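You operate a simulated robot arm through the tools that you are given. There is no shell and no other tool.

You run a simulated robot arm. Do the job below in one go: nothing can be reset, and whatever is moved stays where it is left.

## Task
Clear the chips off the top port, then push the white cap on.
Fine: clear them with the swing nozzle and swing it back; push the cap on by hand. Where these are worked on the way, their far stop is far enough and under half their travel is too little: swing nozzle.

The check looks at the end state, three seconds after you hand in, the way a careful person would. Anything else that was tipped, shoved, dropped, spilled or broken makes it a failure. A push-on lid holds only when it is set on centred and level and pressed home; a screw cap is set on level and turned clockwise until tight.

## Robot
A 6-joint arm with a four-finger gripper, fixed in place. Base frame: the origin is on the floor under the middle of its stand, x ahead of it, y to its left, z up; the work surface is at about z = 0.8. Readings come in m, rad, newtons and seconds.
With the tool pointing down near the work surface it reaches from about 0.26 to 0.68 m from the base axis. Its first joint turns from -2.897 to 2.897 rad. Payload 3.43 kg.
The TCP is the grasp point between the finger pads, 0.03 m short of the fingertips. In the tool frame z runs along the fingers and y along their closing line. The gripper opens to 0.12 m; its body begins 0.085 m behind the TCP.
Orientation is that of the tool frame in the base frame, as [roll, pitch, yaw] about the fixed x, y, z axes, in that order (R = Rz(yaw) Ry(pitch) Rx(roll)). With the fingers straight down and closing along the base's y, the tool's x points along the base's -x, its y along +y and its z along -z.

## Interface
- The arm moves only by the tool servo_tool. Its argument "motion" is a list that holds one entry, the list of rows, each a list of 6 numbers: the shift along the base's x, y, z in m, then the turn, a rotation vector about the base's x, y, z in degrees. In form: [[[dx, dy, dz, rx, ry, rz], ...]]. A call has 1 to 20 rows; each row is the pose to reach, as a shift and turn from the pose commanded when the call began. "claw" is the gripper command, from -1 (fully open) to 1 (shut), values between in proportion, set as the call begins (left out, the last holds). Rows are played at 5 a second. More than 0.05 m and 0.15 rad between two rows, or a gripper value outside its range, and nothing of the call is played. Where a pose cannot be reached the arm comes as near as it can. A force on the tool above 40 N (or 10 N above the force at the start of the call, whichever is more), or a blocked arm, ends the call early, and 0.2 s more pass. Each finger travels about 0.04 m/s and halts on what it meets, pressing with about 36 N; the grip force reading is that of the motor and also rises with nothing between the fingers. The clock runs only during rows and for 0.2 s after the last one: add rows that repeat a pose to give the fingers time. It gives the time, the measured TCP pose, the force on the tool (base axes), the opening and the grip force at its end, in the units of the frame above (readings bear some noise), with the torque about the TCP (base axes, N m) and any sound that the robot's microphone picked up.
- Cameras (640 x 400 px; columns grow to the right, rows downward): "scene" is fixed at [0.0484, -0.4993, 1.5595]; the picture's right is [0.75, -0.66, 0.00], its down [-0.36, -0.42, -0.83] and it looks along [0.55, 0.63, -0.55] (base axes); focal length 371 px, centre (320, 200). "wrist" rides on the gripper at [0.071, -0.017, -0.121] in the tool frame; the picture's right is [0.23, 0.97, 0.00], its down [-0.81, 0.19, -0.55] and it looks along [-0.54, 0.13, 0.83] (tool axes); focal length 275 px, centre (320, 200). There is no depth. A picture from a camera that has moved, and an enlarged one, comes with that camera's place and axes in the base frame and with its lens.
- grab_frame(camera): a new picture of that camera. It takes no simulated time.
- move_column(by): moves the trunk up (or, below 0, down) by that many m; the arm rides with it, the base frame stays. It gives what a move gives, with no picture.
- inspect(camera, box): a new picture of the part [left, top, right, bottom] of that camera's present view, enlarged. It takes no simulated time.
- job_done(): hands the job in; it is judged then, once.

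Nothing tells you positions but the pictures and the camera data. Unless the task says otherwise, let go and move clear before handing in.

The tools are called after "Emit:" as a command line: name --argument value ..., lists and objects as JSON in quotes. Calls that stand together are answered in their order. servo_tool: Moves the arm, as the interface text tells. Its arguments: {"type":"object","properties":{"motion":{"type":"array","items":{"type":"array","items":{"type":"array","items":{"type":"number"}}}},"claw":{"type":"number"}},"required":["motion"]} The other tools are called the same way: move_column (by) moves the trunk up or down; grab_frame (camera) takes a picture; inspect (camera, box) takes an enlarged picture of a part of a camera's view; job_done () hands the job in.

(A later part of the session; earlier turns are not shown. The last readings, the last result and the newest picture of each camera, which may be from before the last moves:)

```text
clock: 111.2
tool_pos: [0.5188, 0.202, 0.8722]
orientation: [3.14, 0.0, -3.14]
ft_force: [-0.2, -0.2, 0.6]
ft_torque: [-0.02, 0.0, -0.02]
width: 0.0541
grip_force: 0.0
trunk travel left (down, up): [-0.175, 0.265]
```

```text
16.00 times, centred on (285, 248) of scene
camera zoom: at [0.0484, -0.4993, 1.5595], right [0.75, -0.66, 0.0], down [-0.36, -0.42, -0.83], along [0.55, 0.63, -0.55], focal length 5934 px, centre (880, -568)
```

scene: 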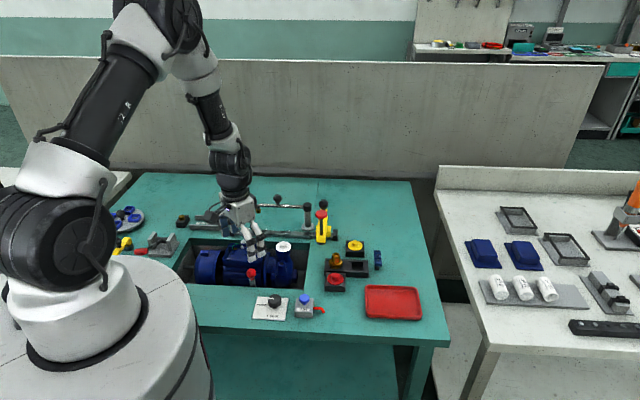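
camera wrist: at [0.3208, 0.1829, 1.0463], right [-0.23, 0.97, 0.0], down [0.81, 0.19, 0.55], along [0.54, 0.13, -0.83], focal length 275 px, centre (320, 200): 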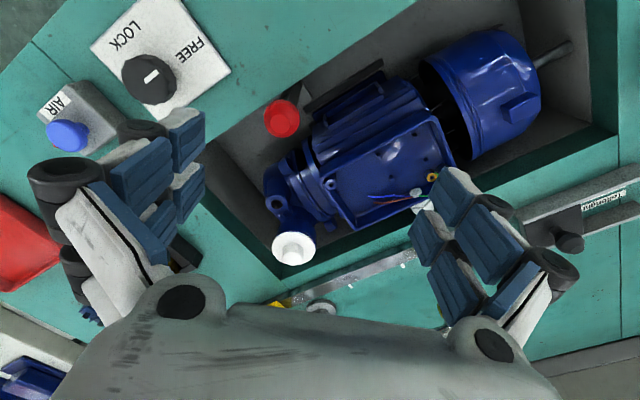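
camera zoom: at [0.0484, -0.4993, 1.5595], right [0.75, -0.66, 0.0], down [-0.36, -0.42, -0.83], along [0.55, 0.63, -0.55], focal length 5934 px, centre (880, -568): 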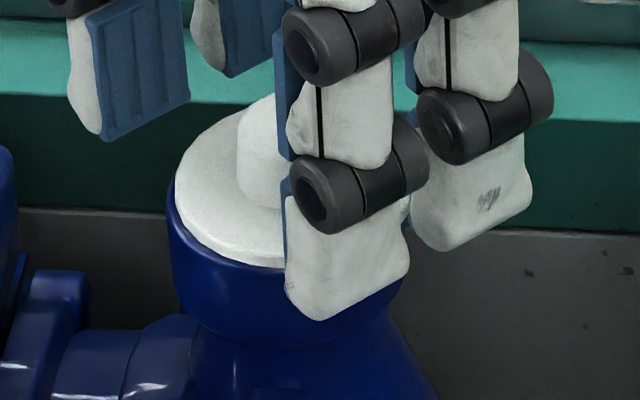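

The cap is centred under the gripper now, so closing won't push it. I'll grip, lift 2 mm, and shift by (-0.9, +2.05) mm to the port centre.

Emit:
servo_tool --motion '[[[0, 0, 0, 0, 0, 0], [0, 0, 0, 0, 0, 0], [0, 0, 0, 0, 0, 0], [0, 0, 0, 0, 0, 0], [0, 0, 0, 0, 0, 0]]]' --claw 1

Emit:
inspect --camera "scene" --box '[276, 242, 294, 254]'

Emit:
servo_tool --motion '[[[0, 0, 0.001, 0, 0, 0], [0, 0, 0.002, 0, 0, 0], [-0.0005, 0.001, 0.002, 0, 0, 0], [-0.0009, 0.002, 0.002, 0, 0, 0], [-0.0009, 0.002, 0.002, 0, 0, 0], [-0.0009, 0.002, 0.002, 0, 0, 0], [-0.0009, 0.002, 0.002, 0, 0, 0]]]'

Emit:
inspect --camera "scene" --box '[276, 242, 294, 254]'

Emit:
inspect --camera "wrist" --box '[290, 85, 360, 135]'

```text
clock: 112.4
tool_pos: [0.5186, 0.2035, 0.8733]
orientation: [3.139, 0.002, -3.139]
ft_force: [-0.7, 0.7, 1.3]
ft_torque: [-0.02, 0.0, 0.04]
width: 0.0162
grip_force: 35.6
trunk travel left (down, up): [-0.175, 0.265]
```

```text
16.00 times, centred on (285, 248) of scene
camera zoom: at [0.0484, -0.4993, 1.5595], right [0.75, -0.66, 0.0], down [-0.36, -0.42, -0.83], along [0.55, 0.63, -0.55], focal length 5934 px, centre (880, -568)
```

zoom: 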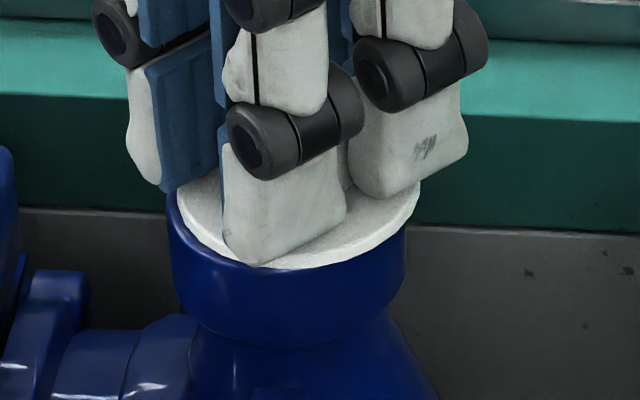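

```text
clock: 114.0
tool_pos: [0.5187, 0.205, 0.8751]
orientation: [3.139, 0.002, -3.14]
ft_force: [-0.3, -0.1, -0.5]
ft_torque: [-0.03, 0.03, 0.01]
width: 0.0162
grip_force: 35.7
trunk travel left (down, up): [-0.175, 0.265]
```

```text
16.00 times, centred on (285, 248) of scene
camera zoom: at [0.0484, -0.4993, 1.5595], right [0.75, -0.66, 0.0], down [-0.36, -0.42, -0.83], along [0.55, 0.63, -0.55], focal length 5934 px, centre (880, -568)
```

zoom: 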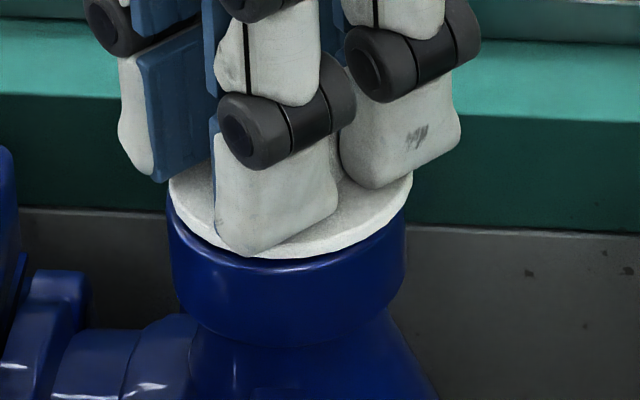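

```text
8.00 times, centred on (325, 110) of wrist
camera zoom: at [0.4492, 0.1863, 0.9934], right [-0.23, 0.97, 0.0], down [0.81, 0.19, 0.55], along [0.54, 0.13, -0.83], focal length 2202 px, centre (280, 920)
```

zoom: 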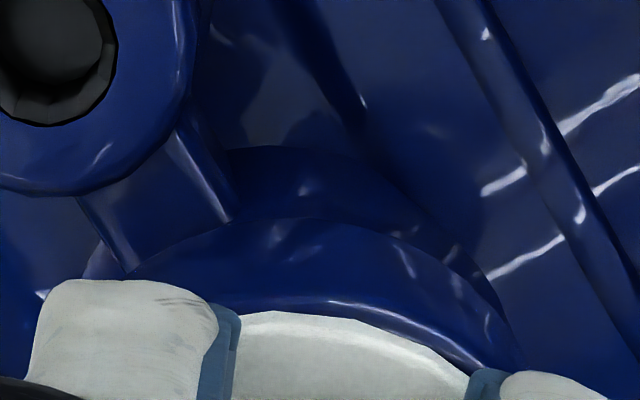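

I found my error: perspective along the collar had biased my sideways reference by about 1 mm. With that corrected, the cap still needs about (-2.1, +0.3) mm. I'll make that shift while lifted and re-check.

Emit:
servo_tool --motion '[[[-0.0007, 0.0001, 0.001, 0, 0, 0], [-0.0014, 0.0002, 0.001, 0, 0, 0], [-0.0021, 0.0003, 0.001, 0, 0, 0], [-0.0021, 0.0003, 0.001, 0, 0, 0], [-0.0021, 0.0003, 0.001, 0, 0, 0], [-0.0021, 0.0003, 0.001, 0, 0, 0]]]'

Emit:
inspect --camera "scene" --box '[276, 242, 294, 254]'

Emit:
inspect --camera "wrist" --box '[290, 85, 360, 135]'

```text
clock: 115.4
tool_pos: [0.5169, 0.204, 0.8755]
orientation: [3.139, 0.002, -3.139]
ft_force: [-0.2, -0.4, 0.5]
ft_torque: [0.0, 0.02, -0.01]
width: 0.0162
grip_force: 35.6
trunk travel left (down, up): [-0.175, 0.265]
```

```text
16.00 times, centred on (285, 248) of scene
camera zoom: at [0.0484, -0.4993, 1.5595], right [0.75, -0.66, 0.0], down [-0.36, -0.42, -0.83], along [0.55, 0.63, -0.55], focal length 5934 px, centre (880, -568)
```

zoom: 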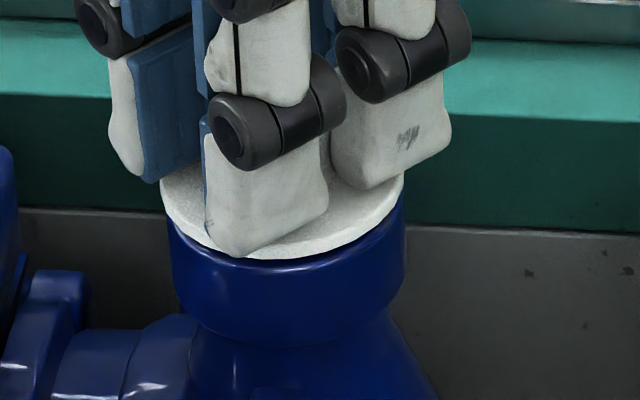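

```text
8.00 times, centred on (325, 110) of wrist
camera zoom: at [0.4473, 0.1865, 0.9942], right [-0.23, 0.97, 0.0], down [0.81, 0.19, 0.55], along [0.54, 0.13, -0.83], focal length 2202 px, centre (280, 920)
```

zoom: 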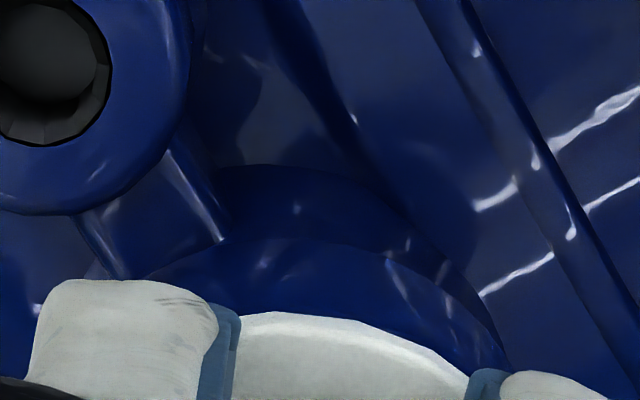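

The flange is now within about 0.4 mm sideways. I'll lower it to light contact and read the forces.

Emit:
servo_tool --motion '[[[-0.0003, 0.0001, -0.001, 0, 0, 0], [-0.0003, 0.0001, -0.002, 0, 0, 0], [-0.0003, 0.0001, -0.003, 0, 0, 0], [-0.0003, 0.0001, -0.004, 0, 0, 0], [-0.0003, 0.0001, -0.005, 0, 0, 0], [-0.0003, 0.0001, -0.005, 0, 0, 0], [-0.0003, 0.0001, -0.005, 0, 0, 0]]]'

Emit:
inspect --camera "scene" --box '[276, 242, 294, 254]'

```text
clock: 117.0
tool_pos: [0.5164, 0.2045, 0.8707]
orientation: [3.138, 0.004, -3.139]
ft_force: [-1.1, -0.3, 18.8]
ft_torque: [-0.01, 0.06, 0.02]
width: 0.0163
grip_force: 36.0
trunk travel left (down, up): [-0.175, 0.265]
```

```text
16.00 times, centred on (285, 248) of scene
camera zoom: at [0.0484, -0.4993, 1.5595], right [0.75, -0.66, 0.0], down [-0.36, -0.42, -0.83], along [0.55, 0.63, -0.55], focal length 5934 px, centre (880, -568)
```

zoom: 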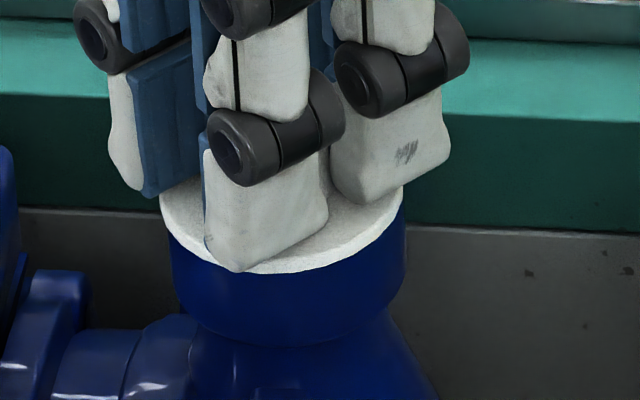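

18.8 N vertical, almost no side force, and centred. I'll press further from here in stages.

Emit:
servo_tool --motion '[[[0, 0, -0.0005, 0, 0, 0], [0, 0, -0.001, 0, 0, 0], [0, 0, -0.0015, 0, 0, 0], [0, 0, -0.002, 0, 0, 0], [0, 0, -0.0025, 0, 0, 0], [0, 0, -0.0025, 0, 0, 0], [0, 0, -0.0025, 0, 0, 0]]]'

Emit:
inspect --camera "scene" --box '[276, 242, 294, 254]'

```text
clock: 118.6
tool_pos: [0.5167, 0.204, 0.869]
orientation: [3.136, 0.006, -3.14]
ft_force: [2.7, 0.4, 30.8]
ft_torque: [-0.01, -0.08, -0.04]
width: 0.0163
grip_force: 36.1
trunk travel left (down, up): [-0.175, 0.265]
```

```text
16.00 times, centred on (285, 248) of scene
camera zoom: at [0.0484, -0.4993, 1.5595], right [0.75, -0.66, 0.0], down [-0.36, -0.42, -0.83], along [0.55, 0.63, -0.55], focal length 5934 px, centre (880, -568)
```

zoom: 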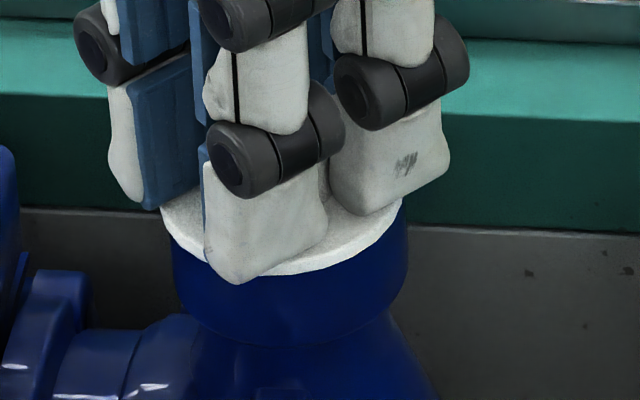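

The fingers have slid down to the flange (31 N). I'll keep pressing; the tips now bear directly on the flange.

Emit:
servo_tool --motion '[[[0, 0, -0.0005, 0, 0, 0], [0, 0, -0.0009, 0, 0, 0], [0, 0, -0.0013, 0, 0, 0], [0, 0, -0.0013, 0, 0, 0], [0, 0, -0.0013, 0, 0, 0], [0, 0, -0.0013, 0, 0, 0]]]'

Emit:
inspect --camera "scene" --box '[276, 242, 294, 254]'

```text
clock: 120.0
tool_pos: [0.5155, 0.204, 0.8691]
orientation: [3.138, 0.006, -3.139]
ft_force: [2.9, -1.6, 34.7]
ft_torque: [-0.04, 0.04, -0.03]
width: 0.0161
grip_force: 35.8
trunk travel left (down, up): [-0.175, 0.265]
```

```text
16.00 times, centred on (285, 248) of scene
camera zoom: at [0.0484, -0.4993, 1.5595], right [0.75, -0.66, 0.0], down [-0.36, -0.42, -0.83], along [0.55, 0.63, -0.55], focal length 5934 px, centre (880, -568)
```

zoom: 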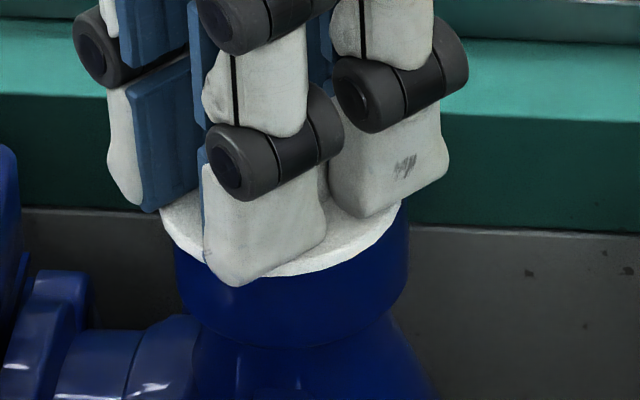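

The pump drifts right as I press, which undoes the centring. I'll look from the wrist at the present state before deciding.

Emit:
inspect --camera "wrist" --box '[290, 85, 360, 135]'

Emit:
inspect --camera "wrist" --box '[300, 100, 345, 200]'

Emit:
inspect --camera "scene" --box '[170, 235, 310, 320]'

```text
8.00 times, centred on (325, 110) of wrist
camera zoom: at [0.446, 0.1864, 0.9874], right [-0.23, 0.97, 0.0], down [0.81, 0.19, 0.56], along [0.54, 0.13, -0.83], focal length 2202 px, centre (280, 920)
```

zoom: 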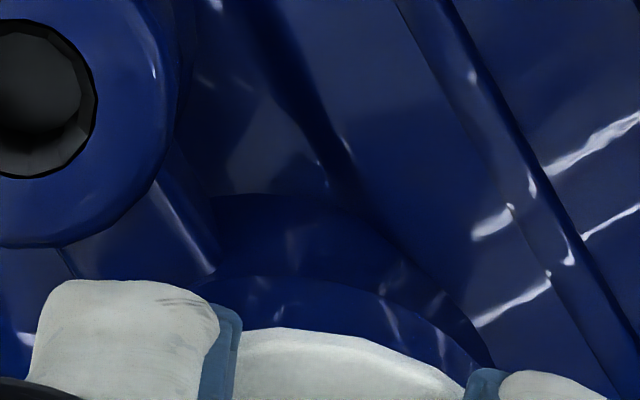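

```text
4.00 times, centred on (322, 150) of wrist
camera zoom: at [0.446, 0.1864, 0.9874], right [-0.23, 0.97, 0.0], down [0.81, 0.19, 0.56], along [0.54, 0.13, -0.83], focal length 1101 px, centre (310, 400)
```

zoom: 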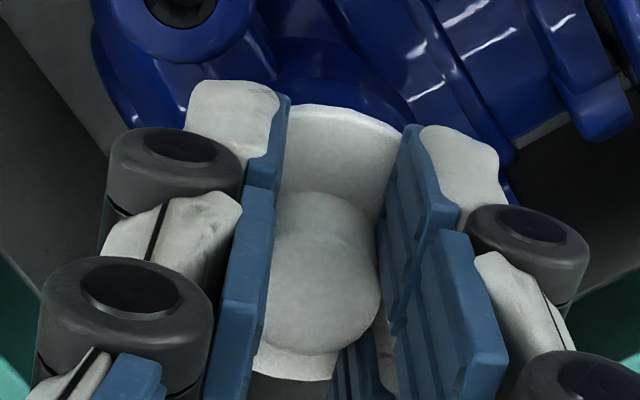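

```text
4.57 times, centred on (240, 278) of scene
camera zoom: at [0.0484, -0.4993, 1.5595], right [0.75, -0.66, 0.0], down [-0.36, -0.42, -0.83], along [0.55, 0.63, -0.55], focal length 1695 px, centre (686, -154)
```

zoom: 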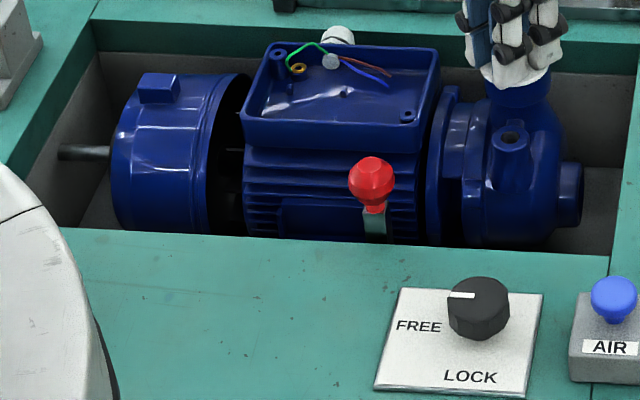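

I want a mechanical check of whether the cap is really down. I'll lift it, offset it 8 mm so the plug's bottom sits on the rim, and compare heights; that tells me the true insertion depth.

Emit:
servo_tool --motion '[[[0, 0, 0.004, 0, 0, 0], [0, 0, 0.01, 0, 0, 0], [0, 0, 0.018, 0, 0, 0], [-0.004, 0, 0.018, 0, 0, 0], [-0.008, 0, 0.018, 0, 0, 0], [-0.008, 0, 0.018, 0, 0, 0], [-0.008, 0, 0.018, 0, 0, 0]]]'

Emit:
inspect --camera "scene" --box '[276, 240, 294, 252]'

Emit:
inspect --camera "scene" --box '[260, 235, 310, 280]'

```text
clock: 121.6
tool_pos: [0.508, 0.2049, 0.8837]
orientation: [3.139, 0.001, -3.138]
ft_force: [-0.1, 0.0, -0.3]
ft_torque: [-0.02, -0.01, 0.0]
width: 0.0163
grip_force: 35.9
trunk travel left (down, up): [-0.175, 0.265]
```

```text
16.00 times, centred on (285, 246) of scene
camera zoom: at [0.0484, -0.4993, 1.5595], right [0.75, -0.66, 0.0], down [-0.36, -0.42, -0.83], along [0.55, 0.63, -0.55], focal length 5934 px, centre (880, -536)
```

zoom: 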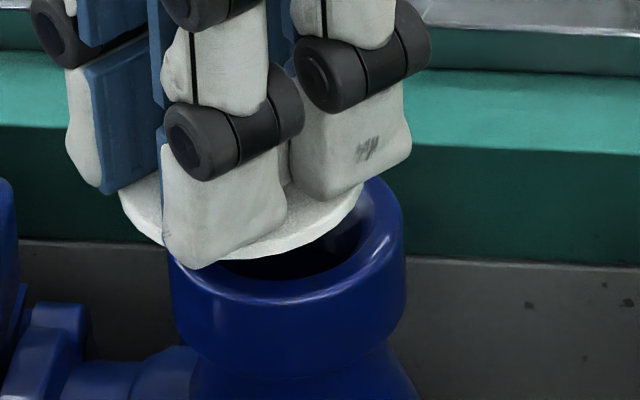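

```text
8.89 times, centred on (285, 258) of scene
camera zoom: at [0.0484, -0.4993, 1.5595], right [0.75, -0.66, 0.0], down [-0.36, -0.42, -0.83], along [0.55, 0.63, -0.55], focal length 3296 px, centre (631, -311)
```

zoom: 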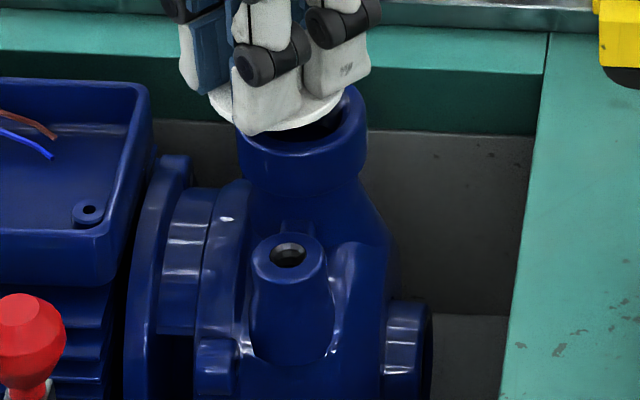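

Now I'll lower gently until the plug touches the rim.

Emit:
servo_tool --motion '[[[0, 0, -0.002, 0, 0, 0], [0, 0, -0.004, 0, 0, 0], [0, 0, -0.004, 0, 0, 0], [0, 0, -0.004, 0, 0, 0]]]'

Emit:
servo_tool --motion '[[[0, 0, -0.001, 0, 0, 0], [0, 0, -0.0015, 0, 0, 0], [0, 0, -0.0015, 0, 0, 0], [0, 0, -0.0015, 0, 0, 0]]]'

Emit:
servo_tool --motion '[[[0, 0, -0.001, 0, 0, 0], [0, 0, -0.0015, 0, 0, 0], [0, 0, -0.0015, 0, 0, 0], [0, 0, -0.0015, 0, 0, 0]]]'

Emit:
inspect --camera "scene" --box '[276, 240, 294, 252]'

```text
clock: 122.6
tool_pos: [0.5076, 0.2044, 0.8802]
orientation: [3.139, 0.002, -3.14]
ft_force: [-0.6, -1.0, -0.3]
ft_torque: [-0.02, -0.02, -0.02]
width: 0.0162
grip_force: 35.7
trunk travel left (down, up): [-0.175, 0.265]
```

```text
clock: 123.6
tool_pos: [0.5087, 0.2041, 0.8783]
orientation: [3.14, 0.004, -3.139]
ft_force: [-0.6, -0.4, -0.1]
ft_torque: [0.0, 0.01, 0.01]
width: 0.0161
grip_force: 35.8
trunk travel left (down, up): [-0.175, 0.265]
```

```text
clock: 124.6
tool_pos: [0.5081, 0.2053, 0.8774]
orientation: [3.139, 0.003, -3.14]
ft_force: [-0.2, 0.6, 2.8]
ft_torque: [0.02, 0.0, 0.04]
width: 0.0163
grip_force: 36.2
trunk travel left (down, up): [-0.175, 0.265]
```

```text
16.00 times, centred on (285, 246) of scene
camera zoom: at [0.0484, -0.4993, 1.5595], right [0.75, -0.66, 0.0], down [-0.36, -0.42, -0.83], along [0.55, 0.63, -0.55], focal length 5934 px, centre (880, -536)
```

zoom: 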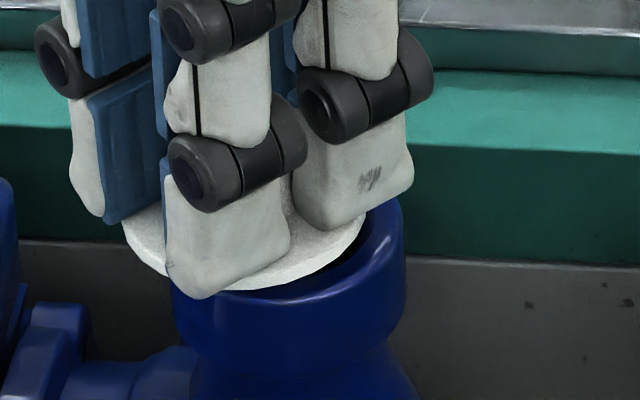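

Contact comes 8.4 mm higher than when seated, so the cap really does go fully down; seating depth isn't the issue, centring is. I'll put the plug back in the bore at 3 mm above seat and feel for the walls along the camera's depth direction, which my views constrain least.

Emit:
servo_tool --motion '[[[0, 0, 0.004, 0, 0, 0], [0.004, 0, 0.004, 0, 0, 0], [0.008, 0, 0.004, 0, 0, 0], [0.008, 0, 0.004, 0, 0, 0], [0.008, 0, 0.0, 0, 0, 0], [0.008, 0, -0.003, 0, 0, 0], [0.008, 0, -0.0055, 0, 0, 0], [0.008, 0, -0.0055, 0, 0, 0], [0.008, 0, -0.0055, 0, 0, 0]]]'

Emit:
servo_tool --motion '[[[-0.0007, -0.0008, 0, 0, 0, 0], [-0.0013, -0.0015, 0, 0, 0, 0], [-0.0013, -0.0015, 0, 0, 0, 0], [-0.0013, -0.0015, 0, 0, 0, 0]]]'

Emit:
inspect --camera "scene" --box '[276, 242, 294, 254]'

```text
clock: 126.6
tool_pos: [0.5169, 0.2051, 0.8707]
orientation: [3.141, -0.001, -3.138]
ft_force: [2.1, 4.6, -16.2]
ft_torque: [0.14, -0.16, -0.01]
width: 0.0162
grip_force: 35.9
trunk travel left (down, up): [-0.175, 0.265]
```

```text
clock: 127.6
tool_pos: [0.5146, 0.2034, 0.8719]
orientation: [3.141, 0.002, -3.139]
ft_force: [-0.2, -0.2, -0.7]
ft_torque: [0.01, -0.01, -0.01]
width: 0.0166
grip_force: 35.6
trunk travel left (down, up): [-0.175, 0.265]
```

```text
16.00 times, centred on (285, 248) of scene
camera zoom: at [0.0484, -0.4993, 1.5595], right [0.75, -0.66, 0.0], down [-0.36, -0.42, -0.83], along [0.55, 0.63, -0.55], focal length 5934 px, centre (880, -568)
```

zoom: 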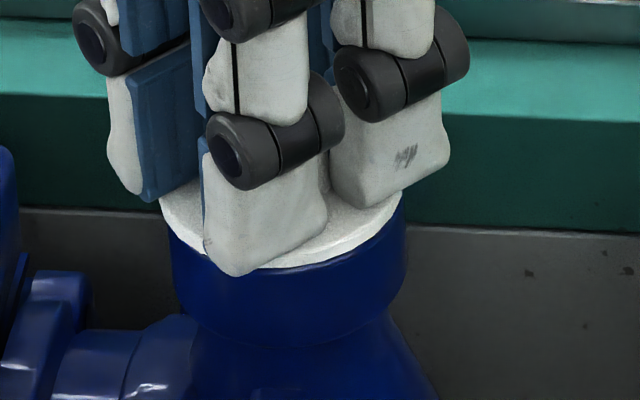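

Very informative: at that spot the cap was pulled down into place with 16 N, so the snap-in does exist and it was lost when I moved 2 mm sideways. I'll go back to that spot and let it seat.

Emit:
servo_tool --motion '[[[0.0005, 0.0006, 0.0005, 0, 0, 0], [0.0009, 0.0011, 0.0005, 0, 0, 0], [0.0013, 0.0015, 0.0005, 0, 0, 0], [0.0013, 0.0015, 0.0, 0, 0, 0], [0.0013, 0.0015, -0.0005, 0, 0, 0], [0.0013, 0.0015, -0.0005, 0, 0, 0]]]'

Emit:
inspect --camera "scene" --box '[276, 242, 294, 254]'

```text
clock: 129.0
tool_pos: [0.5175, 0.2042, 0.8715]
orientation: [3.14, 0.001, -3.139]
ft_force: [-0.5, 0.8, 0.1]
ft_torque: [-0.03, 0.03, 0.02]
width: 0.0162
grip_force: 36.4
trunk travel left (down, up): [-0.175, 0.265]
```

```text
16.00 times, centred on (285, 248) of scene
camera zoom: at [0.0484, -0.4993, 1.5595], right [0.75, -0.66, 0.0], down [-0.36, -0.42, -0.83], along [0.55, 0.63, -0.55], focal length 5934 px, centre (880, -568)
```

zoom: 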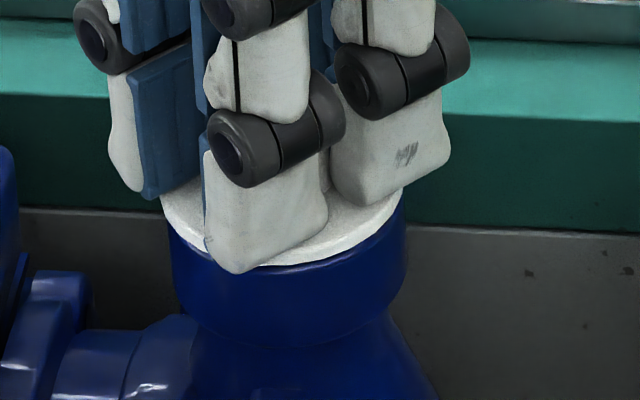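

No pull at this height yet. I'll lower in half-millimetre steps and watch for the pull-in.

Emit:
servo_tool --motion '[[[0, 0, -0.0005, 0, 0, 0], [0, 0, -0.001, 0, 0, 0], [0, 0, -0.001, 0, 0, 0], [0, 0, -0.001, 0, 0, 0]]]'

Emit:
servo_tool --motion '[[[0, 0, -0.0005, 0, 0, 0], [0, 0, -0.001, 0, 0, 0], [0, 0, -0.001, 0, 0, 0], [0, 0, -0.001, 0, 0, 0]]]'

Emit:
inspect --camera "scene" --box '[276, 242, 294, 254]'

```text
clock: 130.0
tool_pos: [0.5166, 0.2057, 0.8713]
orientation: [3.14, 0.002, -3.14]
ft_force: [-0.1, 0.5, -0.3]
ft_torque: [0.01, -0.01, -0.03]
width: 0.0163
grip_force: 36.1
trunk travel left (down, up): [-0.175, 0.265]
```

```text
clock: 131.0
tool_pos: [0.5165, 0.2054, 0.87]
orientation: [3.14, 0.002, -3.14]
ft_force: [-0.9, -0.8, 1.7]
ft_torque: [-0.03, -0.02, 0.01]
width: 0.0161
grip_force: 35.9
trunk travel left (down, up): [-0.175, 0.265]
```

```text
16.00 times, centred on (285, 248) of scene
camera zoom: at [0.0484, -0.4993, 1.5595], right [0.75, -0.66, 0.0], down [-0.36, -0.42, -0.83], along [0.55, 0.63, -0.55], focal length 5934 px, centre (880, -568)
```

zoom: 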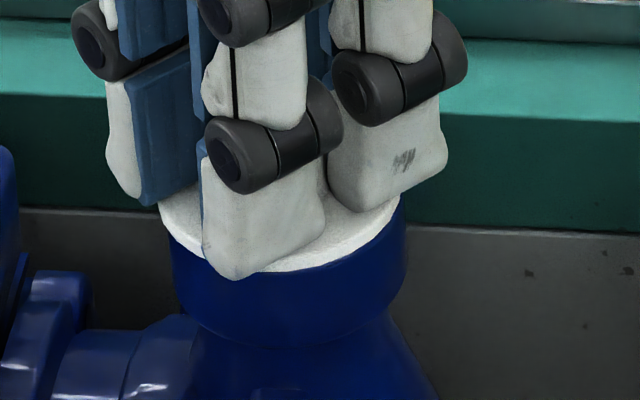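

Light contact now with no side force and the cap centred. I'll press from this position to see if it engages.

Emit:
servo_tool --motion '[[[0, 0, -0.0005, 0, 0, 0], [0, 0, -0.001, 0, 0, 0], [0, 0, -0.0015, 0, 0, 0], [0, 0, -0.0015, 0, 0, 0], [0, 0, -0.0015, 0, 0, 0]]]'

Emit:
servo_tool --motion '[[[0, 0, -0.0005, 0, 0, 0], [0, 0, -0.001, 0, 0, 0], [0, 0, -0.001, 0, 0, 0], [0, 0, -0.001, 0, 0, 0]]]'

Emit:
inspect --camera "scene" --box '[276, 242, 294, 254]'

```text
clock: 132.2
tool_pos: [0.516, 0.205, 0.869]
orientation: [3.136, 0.006, -3.14]
ft_force: [0.1, 1.1, 18.9]
ft_torque: [0.02, -0.04, 0.0]
width: 0.0158
grip_force: 36.1
trunk travel left (down, up): [-0.175, 0.265]
```

```text
clock: 133.2
tool_pos: [0.5167, 0.2039, 0.8688]
orientation: [3.139, 0.005, -3.14]
ft_force: [1.5, 0.3, 27.8]
ft_torque: [0.09, -0.01, 0.02]
width: 0.016
grip_force: 35.5
trunk travel left (down, up): [-0.175, 0.265]
```

```text
16.00 times, centred on (285, 248) of scene
camera zoom: at [0.0484, -0.4993, 1.5595], right [0.75, -0.66, 0.0], down [-0.36, -0.42, -0.83], along [0.55, 0.63, -0.55], focal length 5934 px, centre (880, -568)
```

zoom: 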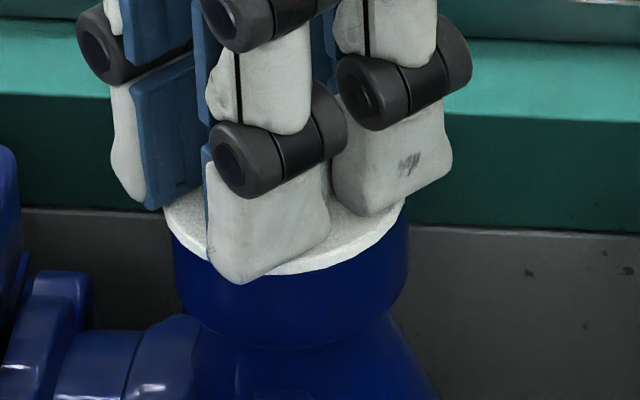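

28 N and centred under load. I'll continue pressing, nudging 0.3 mm right to follow the pump's slight give.

Emit:
servo_tool --motion '[[[0.0002, -0.0002, -0.0004, 0, 0, 0], [0.0002, -0.0002, -0.0008, 0, 0, 0], [0.0002, -0.0002, -0.0012, 0, 0, 0], [0.0002, -0.0002, -0.0012, 0, 0, 0], [0.0002, -0.0002, -0.0012, 0, 0, 0], [0.0002, -0.0002, -0.0012, 0, 0, 0]]]'

Emit:
servo_tool --motion '[[[0.0002, -0.0002, -0.0004, 0, 0, 0], [0.0002, -0.0002, -0.0008, 0, 0, 0], [0.0002, -0.0002, -0.0008, 0, 0, 0], [0.0002, -0.0002, -0.0008, 0, 0, 0], [0.0002, -0.0002, -0.0008, 0, 0, 0], [0.0002, -0.0002, -0.0008, 0, 0, 0]]]'

Emit:
inspect --camera "scene" --box '[276, 242, 294, 254]'

```text
clock: 134.3
tool_pos: [0.5158, 0.205, 0.8685]
orientation: [3.138, 0.007, -3.139]
ft_force: [-7.9, -1.3, 18.1]
ft_torque: [-0.04, 0.24, 0.02]
width: 0.0162
grip_force: 36.0
trunk travel left (down, up): [-0.175, 0.265]
stopped in row 5: the force on the tool passed its limit at 42 N (the readings are from after the stop); the commanded pose is now the measured one
```

```text
clock: 135.8
tool_pos: [0.5189, 0.2044, 0.8676]
orientation: [3.136, 0.009, -3.14]
ft_force: [-0.3, 0.3, 26.8]
ft_torque: [-0.01, 0.22, -0.02]
width: 0.0162
grip_force: 35.6
trunk travel left (down, up): [-0.175, 0.265]
```

```text
16.00 times, centred on (285, 248) of scene
camera zoom: at [0.0484, -0.4993, 1.5595], right [0.75, -0.66, 0.0], down [-0.36, -0.42, -0.83], along [0.55, 0.63, -0.55], focal length 5934 px, centre (880, -568)
```

zoom: 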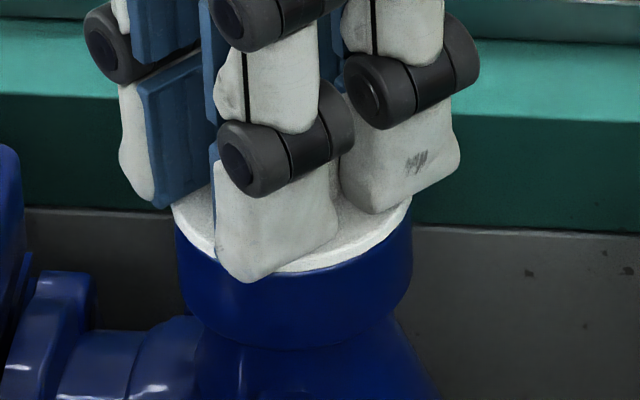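

The cap and pump now move together. I'll unload gently and check whether the cap stays locked to the port.

Emit:
servo_tool --motion '[[[0, 0, 0.0005, 0, 0, 0], [0, 0, 0.001, 0, 0, 0], [0, 0, 0.0015, 0, 0, 0], [0, 0, 0.0018, 0, 0, 0], [0, 0, 0.0018, 0, 0, 0], [0, 0, 0.0018, 0, 0, 0]]]'

Emit:
inspect --camera "scene" --box '[276, 242, 294, 254]'

Emit:
inspect --camera "scene" --box '[260, 235, 310, 280]'

```text
clock: 137.2
tool_pos: [0.5165, 0.2036, 0.8698]
orientation: [3.139, 0.007, -3.138]
ft_force: [0.5, 3.4, 21.0]
ft_torque: [0.09, 0.01, 0.04]
width: 0.0157
grip_force: 36.0
trunk travel left (down, up): [-0.175, 0.265]
```

```text
16.00 times, centred on (285, 248) of scene
camera zoom: at [0.0484, -0.4993, 1.5595], right [0.75, -0.66, 0.0], down [-0.36, -0.42, -0.83], along [0.55, 0.63, -0.55], focal length 5934 px, centre (880, -568)
```

zoom: 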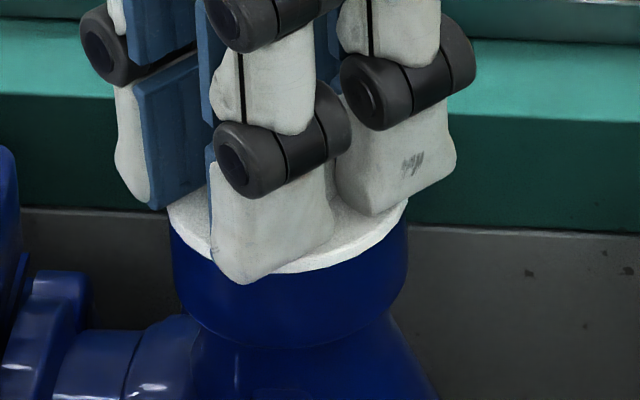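

```text
8.89 times, centred on (285, 258) of scene
camera zoom: at [0.0484, -0.4993, 1.5595], right [0.75, -0.66, 0.0], down [-0.36, -0.42, -0.83], along [0.55, 0.63, -0.55], focal length 3296 px, centre (631, -311)
```

zoom: 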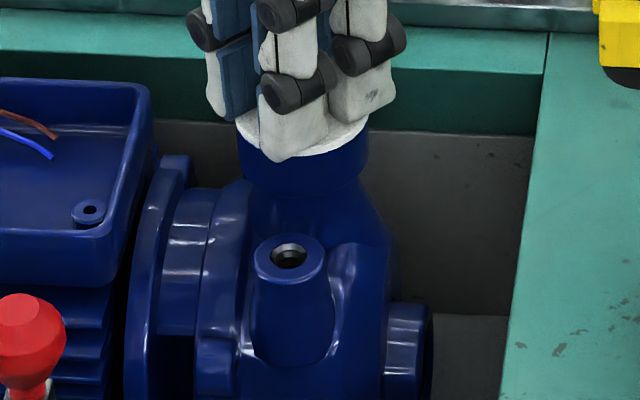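

Still 21 N of load. I'll continue to unload and watch whether the force goes negative, which would mean the cap is held.

Emit:
servo_tool --motion '[[[0, 0, 0.0005, 0, 0, 0], [0, 0, 0.001, 0, 0, 0], [0, 0, 0.0014, 0, 0, 0], [0, 0, 0.0014, 0, 0, 0], [0, 0, 0.0014, 0, 0, 0]]]'

Emit:
servo_tool --motion '[[[0, 0, 0.0005, 0, 0, 0], [0, 0, 0.0008, 0, 0, 0], [0, 0, 0.0008, 0, 0, 0], [0, 0, 0.0008, 0, 0, 0]]]'

Emit:
inspect --camera "scene" --box '[276, 242, 294, 254]'

```text
clock: 138.3
tool_pos: [0.5173, 0.205, 0.8682]
orientation: [3.138, 0.005, -3.141]
ft_force: [-1.6, -2.2, 6.4]
ft_torque: [-0.07, 0.04, 0.02]
width: 0.0163
grip_force: 36.0
trunk travel left (down, up): [-0.175, 0.265]
```

```text
clock: 139.3
tool_pos: [0.5176, 0.205, 0.8706]
orientation: [3.138, 0.005, -3.14]
ft_force: [0.7, 0.0, 0.5]
ft_torque: [0.0, -0.03, -0.01]
width: 0.0159
grip_force: 35.8
trunk travel left (down, up): [-0.175, 0.265]
```

```text
16.00 times, centred on (285, 248) of scene
camera zoom: at [0.0484, -0.4993, 1.5595], right [0.75, -0.66, 0.0], down [-0.36, -0.42, -0.83], along [0.55, 0.63, -0.55], focal length 5934 px, centre (880, -568)
```

zoom: 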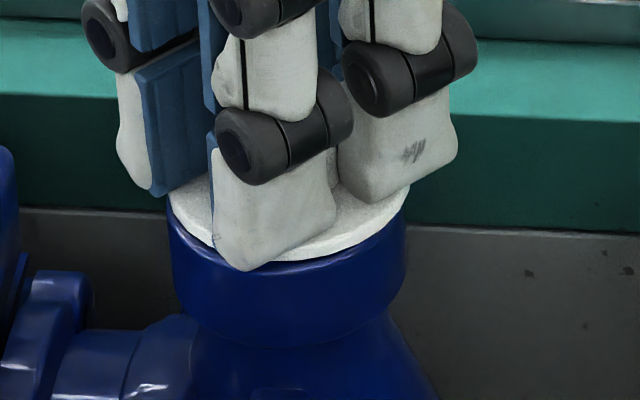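

Still not held. Comparing heights (plug about 10 mm long) I now think the cap stops about 1.5 mm above home: the plug's chamfer rides on a tighter inner bore and pushes the pump right/away, so the true centre lies more to -x. I'll shift that way and search with light pressure.

Emit:
servo_tool --motion '[[[-0.0007, 0.0001, 0.001, 0, 0.2, 0], [-0.0014, 0.0002, 0.001, 0, 0.3, 0], [-0.0018, 0.0002, 0.001, 0, 0.3, 0], [-0.0018, 0.0002, 0.0, 0, 0.3, 0], [-0.0018, 0.0002, -0.001, 0, 0.3, 0], [-0.0018, 0.0002, -0.0015, 0, 0.3, 0], [-0.0018, 0.0002, -0.0015, 0, 0.3, 0], [-0.0018, 0.0002, -0.0015, 0, 0.3, 0]]]'

Emit:
inspect --camera "scene" --box '[276, 242, 294, 254]'

```text
clock: 141.2
tool_pos: [0.5171, 0.2051, 0.8694]
orientation: [3.139, 0.004, -3.14]
ft_force: [-1.4, 0.2, 6.3]
ft_torque: [0.01, 0.05, 0.0]
width: 0.0163
grip_force: 35.7
trunk travel left (down, up): [-0.175, 0.265]
```

```text
16.00 times, centred on (285, 248) of scene
camera zoom: at [0.0484, -0.4993, 1.5595], right [0.75, -0.66, 0.0], down [-0.36, -0.42, -0.83], along [0.55, 0.63, -0.55], focal length 5934 px, centre (880, -568)
```

zoom: 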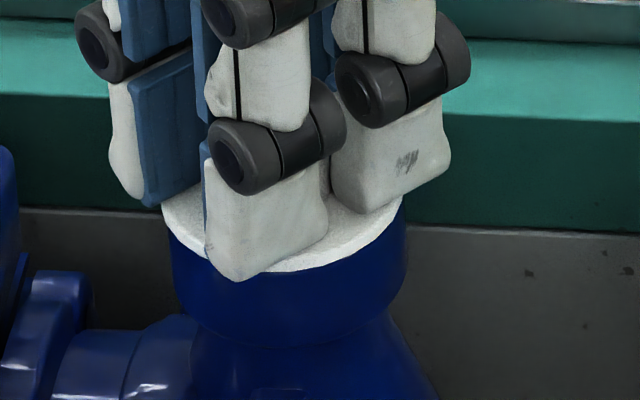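

Light contact at 6 N. Now I'll step the cap in -x, 0.4 mm at a time, watching for the vertical force to drop as the plug finds the bore.

Emit:
servo_tool --motion '[[[-0.0002, 0, 0, 0, 0, 0], [-0.0004, 0, 0, 0, 0, 0], [-0.0004, 0, 0, 0, 0, 0]]]'

Emit:
servo_tool --motion '[[[-0.0002, 0, 0, 0, 0, 0], [-0.0004, 0, 0, 0, 0, 0], [-0.0004, 0, 0, 0, 0, 0]]]'

Emit:
servo_tool --motion '[[[-0.0002, 0, 0, 0, 0, 0], [-0.0004, 0, 0, 0, 0, 0], [-0.0004, 0, 0, 0, 0, 0]]]'

Emit:
servo_tool --motion '[[[-0.0002, 0, 0, 0, 0, 0], [-0.0004, 0, 0, 0, 0, 0], [-0.0004, 0, 0, 0, 0, 0]]]'

Emit:
inspect --camera "scene" --box '[276, 242, 294, 254]'

```text
clock: 141.9
tool_pos: [0.5164, 0.2056, 0.8698]
orientation: [3.137, 0.002, -3.139]
ft_force: [2.0, -1.2, 4.1]
ft_torque: [-0.04, -0.08, 0.0]
width: 0.0163
grip_force: 35.7
trunk travel left (down, up): [-0.175, 0.265]
```

```text
clock: 142.8
tool_pos: [0.516, 0.2043, 0.8694]
orientation: [3.139, 0.0, -3.14]
ft_force: [1.7, 0.8, 3.7]
ft_torque: [0.01, -0.04, 0.01]
width: 0.016
grip_force: 36.0
trunk travel left (down, up): [-0.175, 0.265]
```

```text
clock: 143.6
tool_pos: [0.5153, 0.2044, 0.8689]
orientation: [3.138, 0.003, -3.14]
ft_force: [0.8, 1.4, 7.8]
ft_torque: [0.01, -0.07, 0.01]
width: 0.0162
grip_force: 36.1
trunk travel left (down, up): [-0.175, 0.265]
```

```text
clock: 144.3
tool_pos: [0.5137, 0.205, 0.8683]
orientation: [3.138, -0.001, -3.139]
ft_force: [1.3, -1.0, 8.3]
ft_torque: [-0.06, -0.07, -0.02]
width: 0.0164
grip_force: 36.0
trunk travel left (down, up): [-0.175, 0.265]
```

```text
16.00 times, centred on (285, 248) of scene
camera zoom: at [0.0484, -0.4993, 1.5595], right [0.75, -0.66, 0.0], down [-0.36, -0.42, -0.83], along [0.55, 0.63, -0.55], focal length 5934 px, centre (880, -568)
```

zoom: 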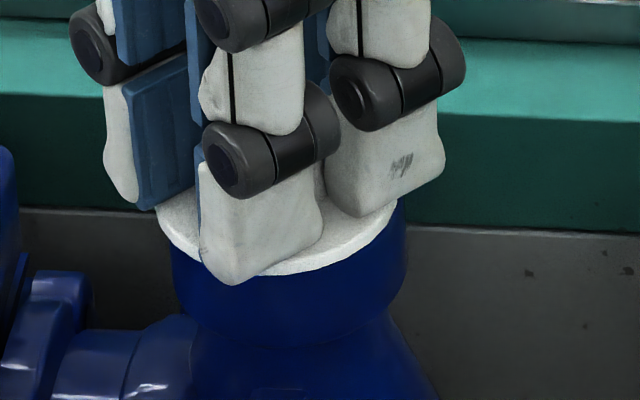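

The vertical force was lowest around the second step, so I'll go back there and scan in y the same way.

Emit:
servo_tool --motion '[[[0.0004, 0, 0, 0, 0, 0], [0.0008, 0, 0, 0, 0, 0], [0.0008, 0, 0, 0, 0, 0], [0.0008, 0, 0, 0, 0, 0]]]'

Emit:
servo_tool --motion '[[[0, -0.0002, 0, 0, 0, 0], [0, -0.0005, 0, 0, 0, 0], [0, -0.0005, 0, 0, 0, 0]]]'

Emit:
servo_tool --motion '[[[0, -0.0002, 0, 0, 0, 0], [0, -0.0005, 0, 0, 0, 0], [0, -0.0005, 0, 0, 0, 0]]]'

Emit:
servo_tool --motion '[[[0, -0.0002, 0, 0, 0, 0], [0, -0.0005, 0, 0, 0, 0], [0, -0.0005, 0, 0, 0, 0]]]'

Emit:
inspect --camera "scene" --box '[276, 242, 294, 254]'

```text
clock: 145.3
tool_pos: [0.5154, 0.2051, 0.869]
orientation: [3.14, 0.002, -3.141]
ft_force: [-0.9, -1.4, 14.8]
ft_torque: [-0.04, -0.04, 0.03]
width: 0.0166
grip_force: 35.7
trunk travel left (down, up): [-0.175, 0.265]
```

```text
clock: 146.2
tool_pos: [0.5151, 0.2052, 0.8687]
orientation: [3.138, 0.002, -3.141]
ft_force: [-1.9, 3.3, 10.9]
ft_torque: [0.06, 0.01, -0.01]
width: 0.0166
grip_force: 36.5
trunk travel left (down, up): [-0.175, 0.265]
```

```text
clock: 146.9
tool_pos: [0.5155, 0.2026, 0.8692]
orientation: [3.139, 0.002, -3.139]
ft_force: [-0.9, 4.3, 10.4]
ft_torque: [0.12, -0.01, 0.02]
width: 0.0164
grip_force: 36.1
trunk travel left (down, up): [-0.175, 0.265]
```

```text
clock: 147.8
tool_pos: [0.5151, 0.2024, 0.8689]
orientation: [3.139, 0.0, -3.139]
ft_force: [1.0, 0.6, 8.9]
ft_torque: [0.05, -0.08, 0.01]
width: 0.0159
grip_force: 35.8
trunk travel left (down, up): [-0.175, 0.265]
```

```text
16.00 times, centred on (285, 248) of scene
camera zoom: at [0.0484, -0.4993, 1.5595], right [0.75, -0.66, 0.0], down [-0.36, -0.42, -0.83], along [0.55, 0.63, -0.55], focal length 5934 px, centre (880, -568)
```

zoom: 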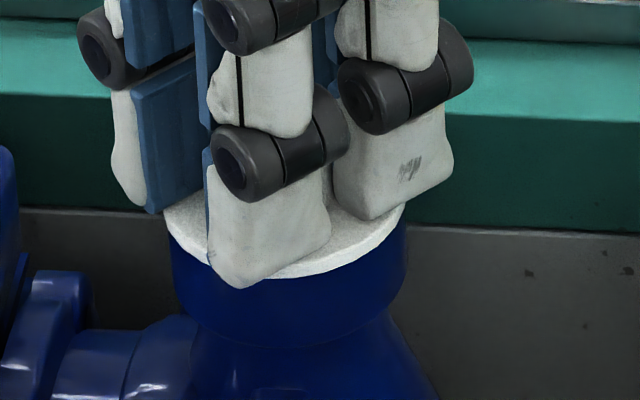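

The light search shows no drop-in; the cap slides on the rim. Both times it was firmly held (clocks 83 and 126) came after a brisk descent onto the port near the centre. I'll repeat that: lift 10 mm, shift to the best centre, and lower briskly.

Emit:
servo_tool --motion '[[[0, 0, 0.004, 0, 0, 0], [0, 0, 0.01, 0, 0, 0], [0.0006, 0.0007, 0.01, 0, 0, 0], [0.0012, 0.0014, 0.01, 0, 0, 0], [0.0012, 0.0014, 0.01, 0, 0, 0], [0.0012, 0.0014, 0.01, 0, 0, 0], [0.0012, 0.0014, 0.006, 0, 0, 0], [0.0012, 0.0014, 0.003, 0, 0, 0], [0.0012, 0.0014, 0.001, 0, 0, 0], [0.0012, 0.0014, 0.001, 0, 0, 0], [0.0012, 0.0014, 0.001, 0, 0, 0]]]'

Emit:
inspect --camera "scene" --box '[276, 242, 294, 254]'

```text
clock: 150.2
tool_pos: [0.5164, 0.2045, 0.8706]
orientation: [3.139, 0.0, -3.141]
ft_force: [-0.6, 0.2, -0.9]
ft_torque: [-0.03, 0.0, 0.0]
width: 0.0162
grip_force: 35.6
trunk travel left (down, up): [-0.175, 0.265]
```

```text
16.00 times, centred on (285, 248) of scene
camera zoom: at [0.0484, -0.4993, 1.5595], right [0.75, -0.66, 0.0], down [-0.36, -0.42, -0.83], along [0.55, 0.63, -0.55], focal length 5934 px, centre (880, -568)
```

zoom: 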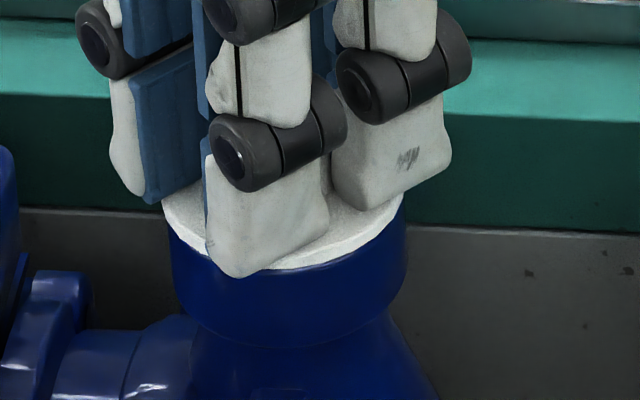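

It's centred just above the seat. Now a quicker firm push: 3 mm down, a brief hold, then back to the neutral height.

Emit:
servo_tool --motion '[[[0, 0, -0.0035, 0, 0, 0], [0, 0, -0.0035, 0, 0, 0], [0, 0, -0.0035, 0, 0, 0]]]'

Emit:
inspect --camera "scene" --box '[276, 242, 294, 254]'

```text
clock: 150.9
tool_pos: [0.5172, 0.2047, 0.8688]
orientation: [3.137, 0.006, -3.139]
ft_force: [0.3, -1.7, 29.7]
ft_torque: [-0.11, 0.13, 0.01]
width: 0.0162
grip_force: 36.3
trunk travel left (down, up): [-0.175, 0.265]
```

```text
16.00 times, centred on (285, 248) of scene
camera zoom: at [0.0484, -0.4993, 1.5595], right [0.75, -0.66, 0.0], down [-0.36, -0.42, -0.83], along [0.55, 0.63, -0.55], focal length 5934 px, centre (880, -568)
```

zoom: 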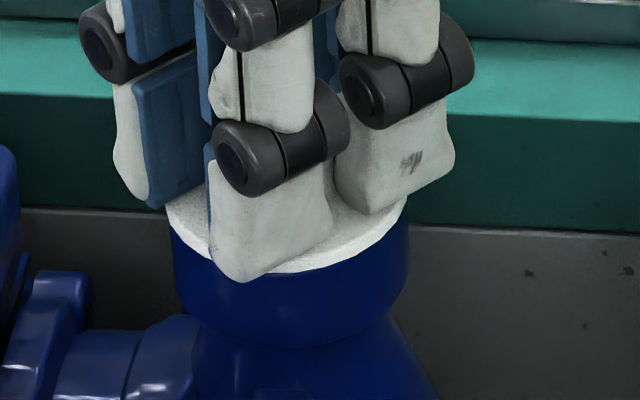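

30 N held. Now I'll return to neutral and test with a tiny sideways move.

Emit:
servo_tool --motion '[[[0, 0, 0.001, 0, 0, 0], [0, 0, 0.002, 0, 0, 0], [0, 0, 0.0025, 0, 0, 0], [0, 0, 0.0025, 0, 0, 0], [0, 0, 0.0025, 0, 0, 0]]]'

Emit:
servo_tool --motion '[[[-0.0003, 0.0003, 0, 0, 0, 0], [-0.0006, 0.0005, 0, 0, 0, 0], [-0.0006, 0.0005, 0, 0, 0, 0], [-0.0006, 0.0005, 0, 0, 0, 0]]]'

Emit:
inspect --camera "scene" --box '[276, 242, 294, 254]'

```text
clock: 152.2
tool_pos: [0.5153, 0.2051, 0.8692]
orientation: [3.137, -0.001, -3.14]
ft_force: [2.4, 2.2, 18.9]
ft_torque: [0.06, -0.16, -0.03]
width: 0.0163
grip_force: 36.0
trunk travel left (down, up): [-0.175, 0.265]
```

```text
clock: 153.2
tool_pos: [0.5161, 0.2054, 0.8688]
orientation: [3.135, 0.003, -3.139]
ft_force: [3.0, -2.1, 20.4]
ft_torque: [-0.08, -0.17, -0.02]
width: 0.016
grip_force: 35.8
trunk travel left (down, up): [-0.175, 0.265]
```

```text
16.00 times, centred on (285, 248) of scene
camera zoom: at [0.0484, -0.4993, 1.5595], right [0.75, -0.66, 0.0], down [-0.36, -0.42, -0.83], along [0.55, 0.63, -0.55], focal length 5934 px, centre (880, -568)
```

zoom: 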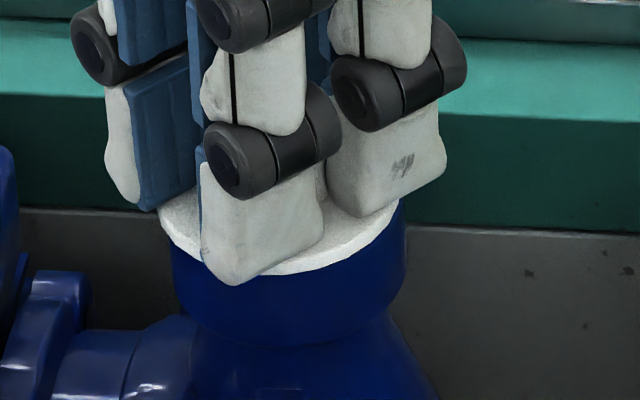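

Not held at 30 N either. Both times it did engage, the cap had first been lifted well clear of the port. I'll lift it 20 mm clear, re-align in hover, then lower smoothly in one go.

Emit:
servo_tool --motion '[[[0, 0, 0.004, 0, 0, 0], [0, 0, 0.01, 0, 0, 0], [0, 0, 0.018, 0, 0, 0], [0, 0, 0.026, 0, 0, 0], [0, 0, 0.03, 0, 0, 0], [0, 0, 0.03, 0, 0, 0], [0, 0, 0.016, 0, 0, 0], [0, 0, 0.016, 0, 0, 0], [0, 0, 0.016, 0, 0, 0]]]'

Emit:
inspect --camera "scene" --box '[276, 242, 294, 254]'

Emit:
inspect --camera "wrist" --box '[290, 85, 360, 135]'

```text
clock: 155.2
tool_pos: [0.5159, 0.2044, 0.8839]
orientation: [3.139, -0.001, -3.141]
ft_force: [0.5, 0.1, 0.7]
ft_torque: [-0.01, -0.02, 0.0]
width: 0.0162
grip_force: 36.4
trunk travel left (down, up): [-0.175, 0.265]
```

```text
16.00 times, centred on (285, 248) of scene
camera zoom: at [0.0484, -0.4993, 1.5595], right [0.75, -0.66, 0.0], down [-0.36, -0.42, -0.83], along [0.55, 0.63, -0.55], focal length 5934 px, centre (880, -568)
```

zoom: 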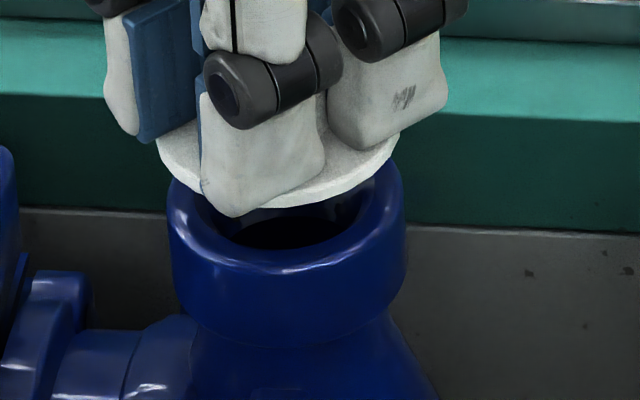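

```text
8.00 times, centred on (325, 110) of wrist
camera zoom: at [0.4473, 0.1864, 1.0038], right [-0.23, 0.97, 0.0], down [0.81, 0.19, 0.55], along [0.54, 0.13, -0.83], focal length 2202 px, centre (280, 920)
```

zoom: 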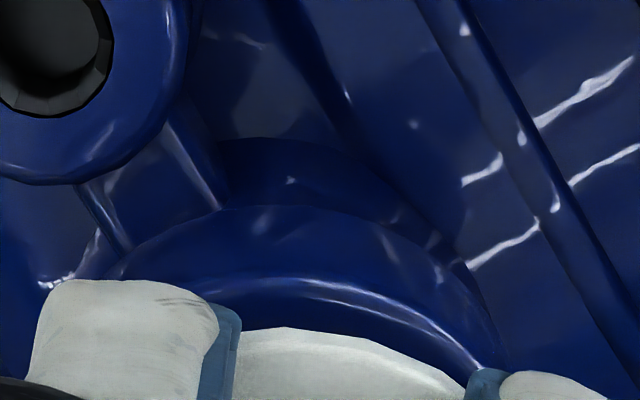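

I'm in hover and roughly aligned. I'll run a quick insert-and-tug trial: lower briskly, press about 15 N, then return to 1.5 mm above the seat and see if the force turns negative.

Emit:
servo_tool --motion '[[[0.0002, -0.0002, 0, 0, 0, 0], [0.0002, -0.0002, -0.005, 0, 0, 0], [0.0002, -0.0002, -0.01, 0, 0, 0], [0.0002, -0.0002, -0.014, 0, 0, 0], [0.0002, -0.0002, -0.0165, 0, 0, 0], [0.0002, -0.0002, -0.0165, 0, 0, 0], [0.0002, -0.0002, -0.014, 0, 0, 0], [0.0002, -0.0002, -0.0135, 0, 0, 0], [0.0002, -0.0002, -0.0135, 0, 0, 0]]]'

Emit:
inspect --camera "scene" --box '[276, 242, 294, 254]'

```text
clock: 157.2
tool_pos: [0.5155, 0.2042, 0.8712]
orientation: [3.138, 0.0, -3.141]
ft_force: [0.3, -0.1, -0.2]
ft_torque: [0.0, -0.03, 0.0]
width: 0.0163
grip_force: 35.8
trunk travel left (down, up): [-0.175, 0.265]
```

```text
16.00 times, centred on (285, 248) of scene
camera zoom: at [0.0484, -0.4993, 1.5595], right [0.75, -0.66, 0.0], down [-0.36, -0.42, -0.83], along [0.55, 0.63, -0.55], focal length 5934 px, centre (880, -568)
```

zoom: 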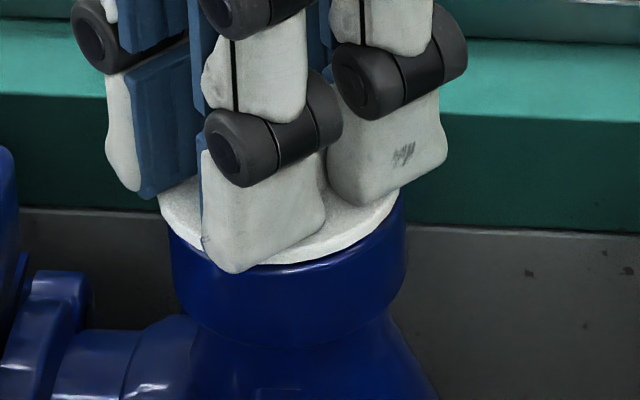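

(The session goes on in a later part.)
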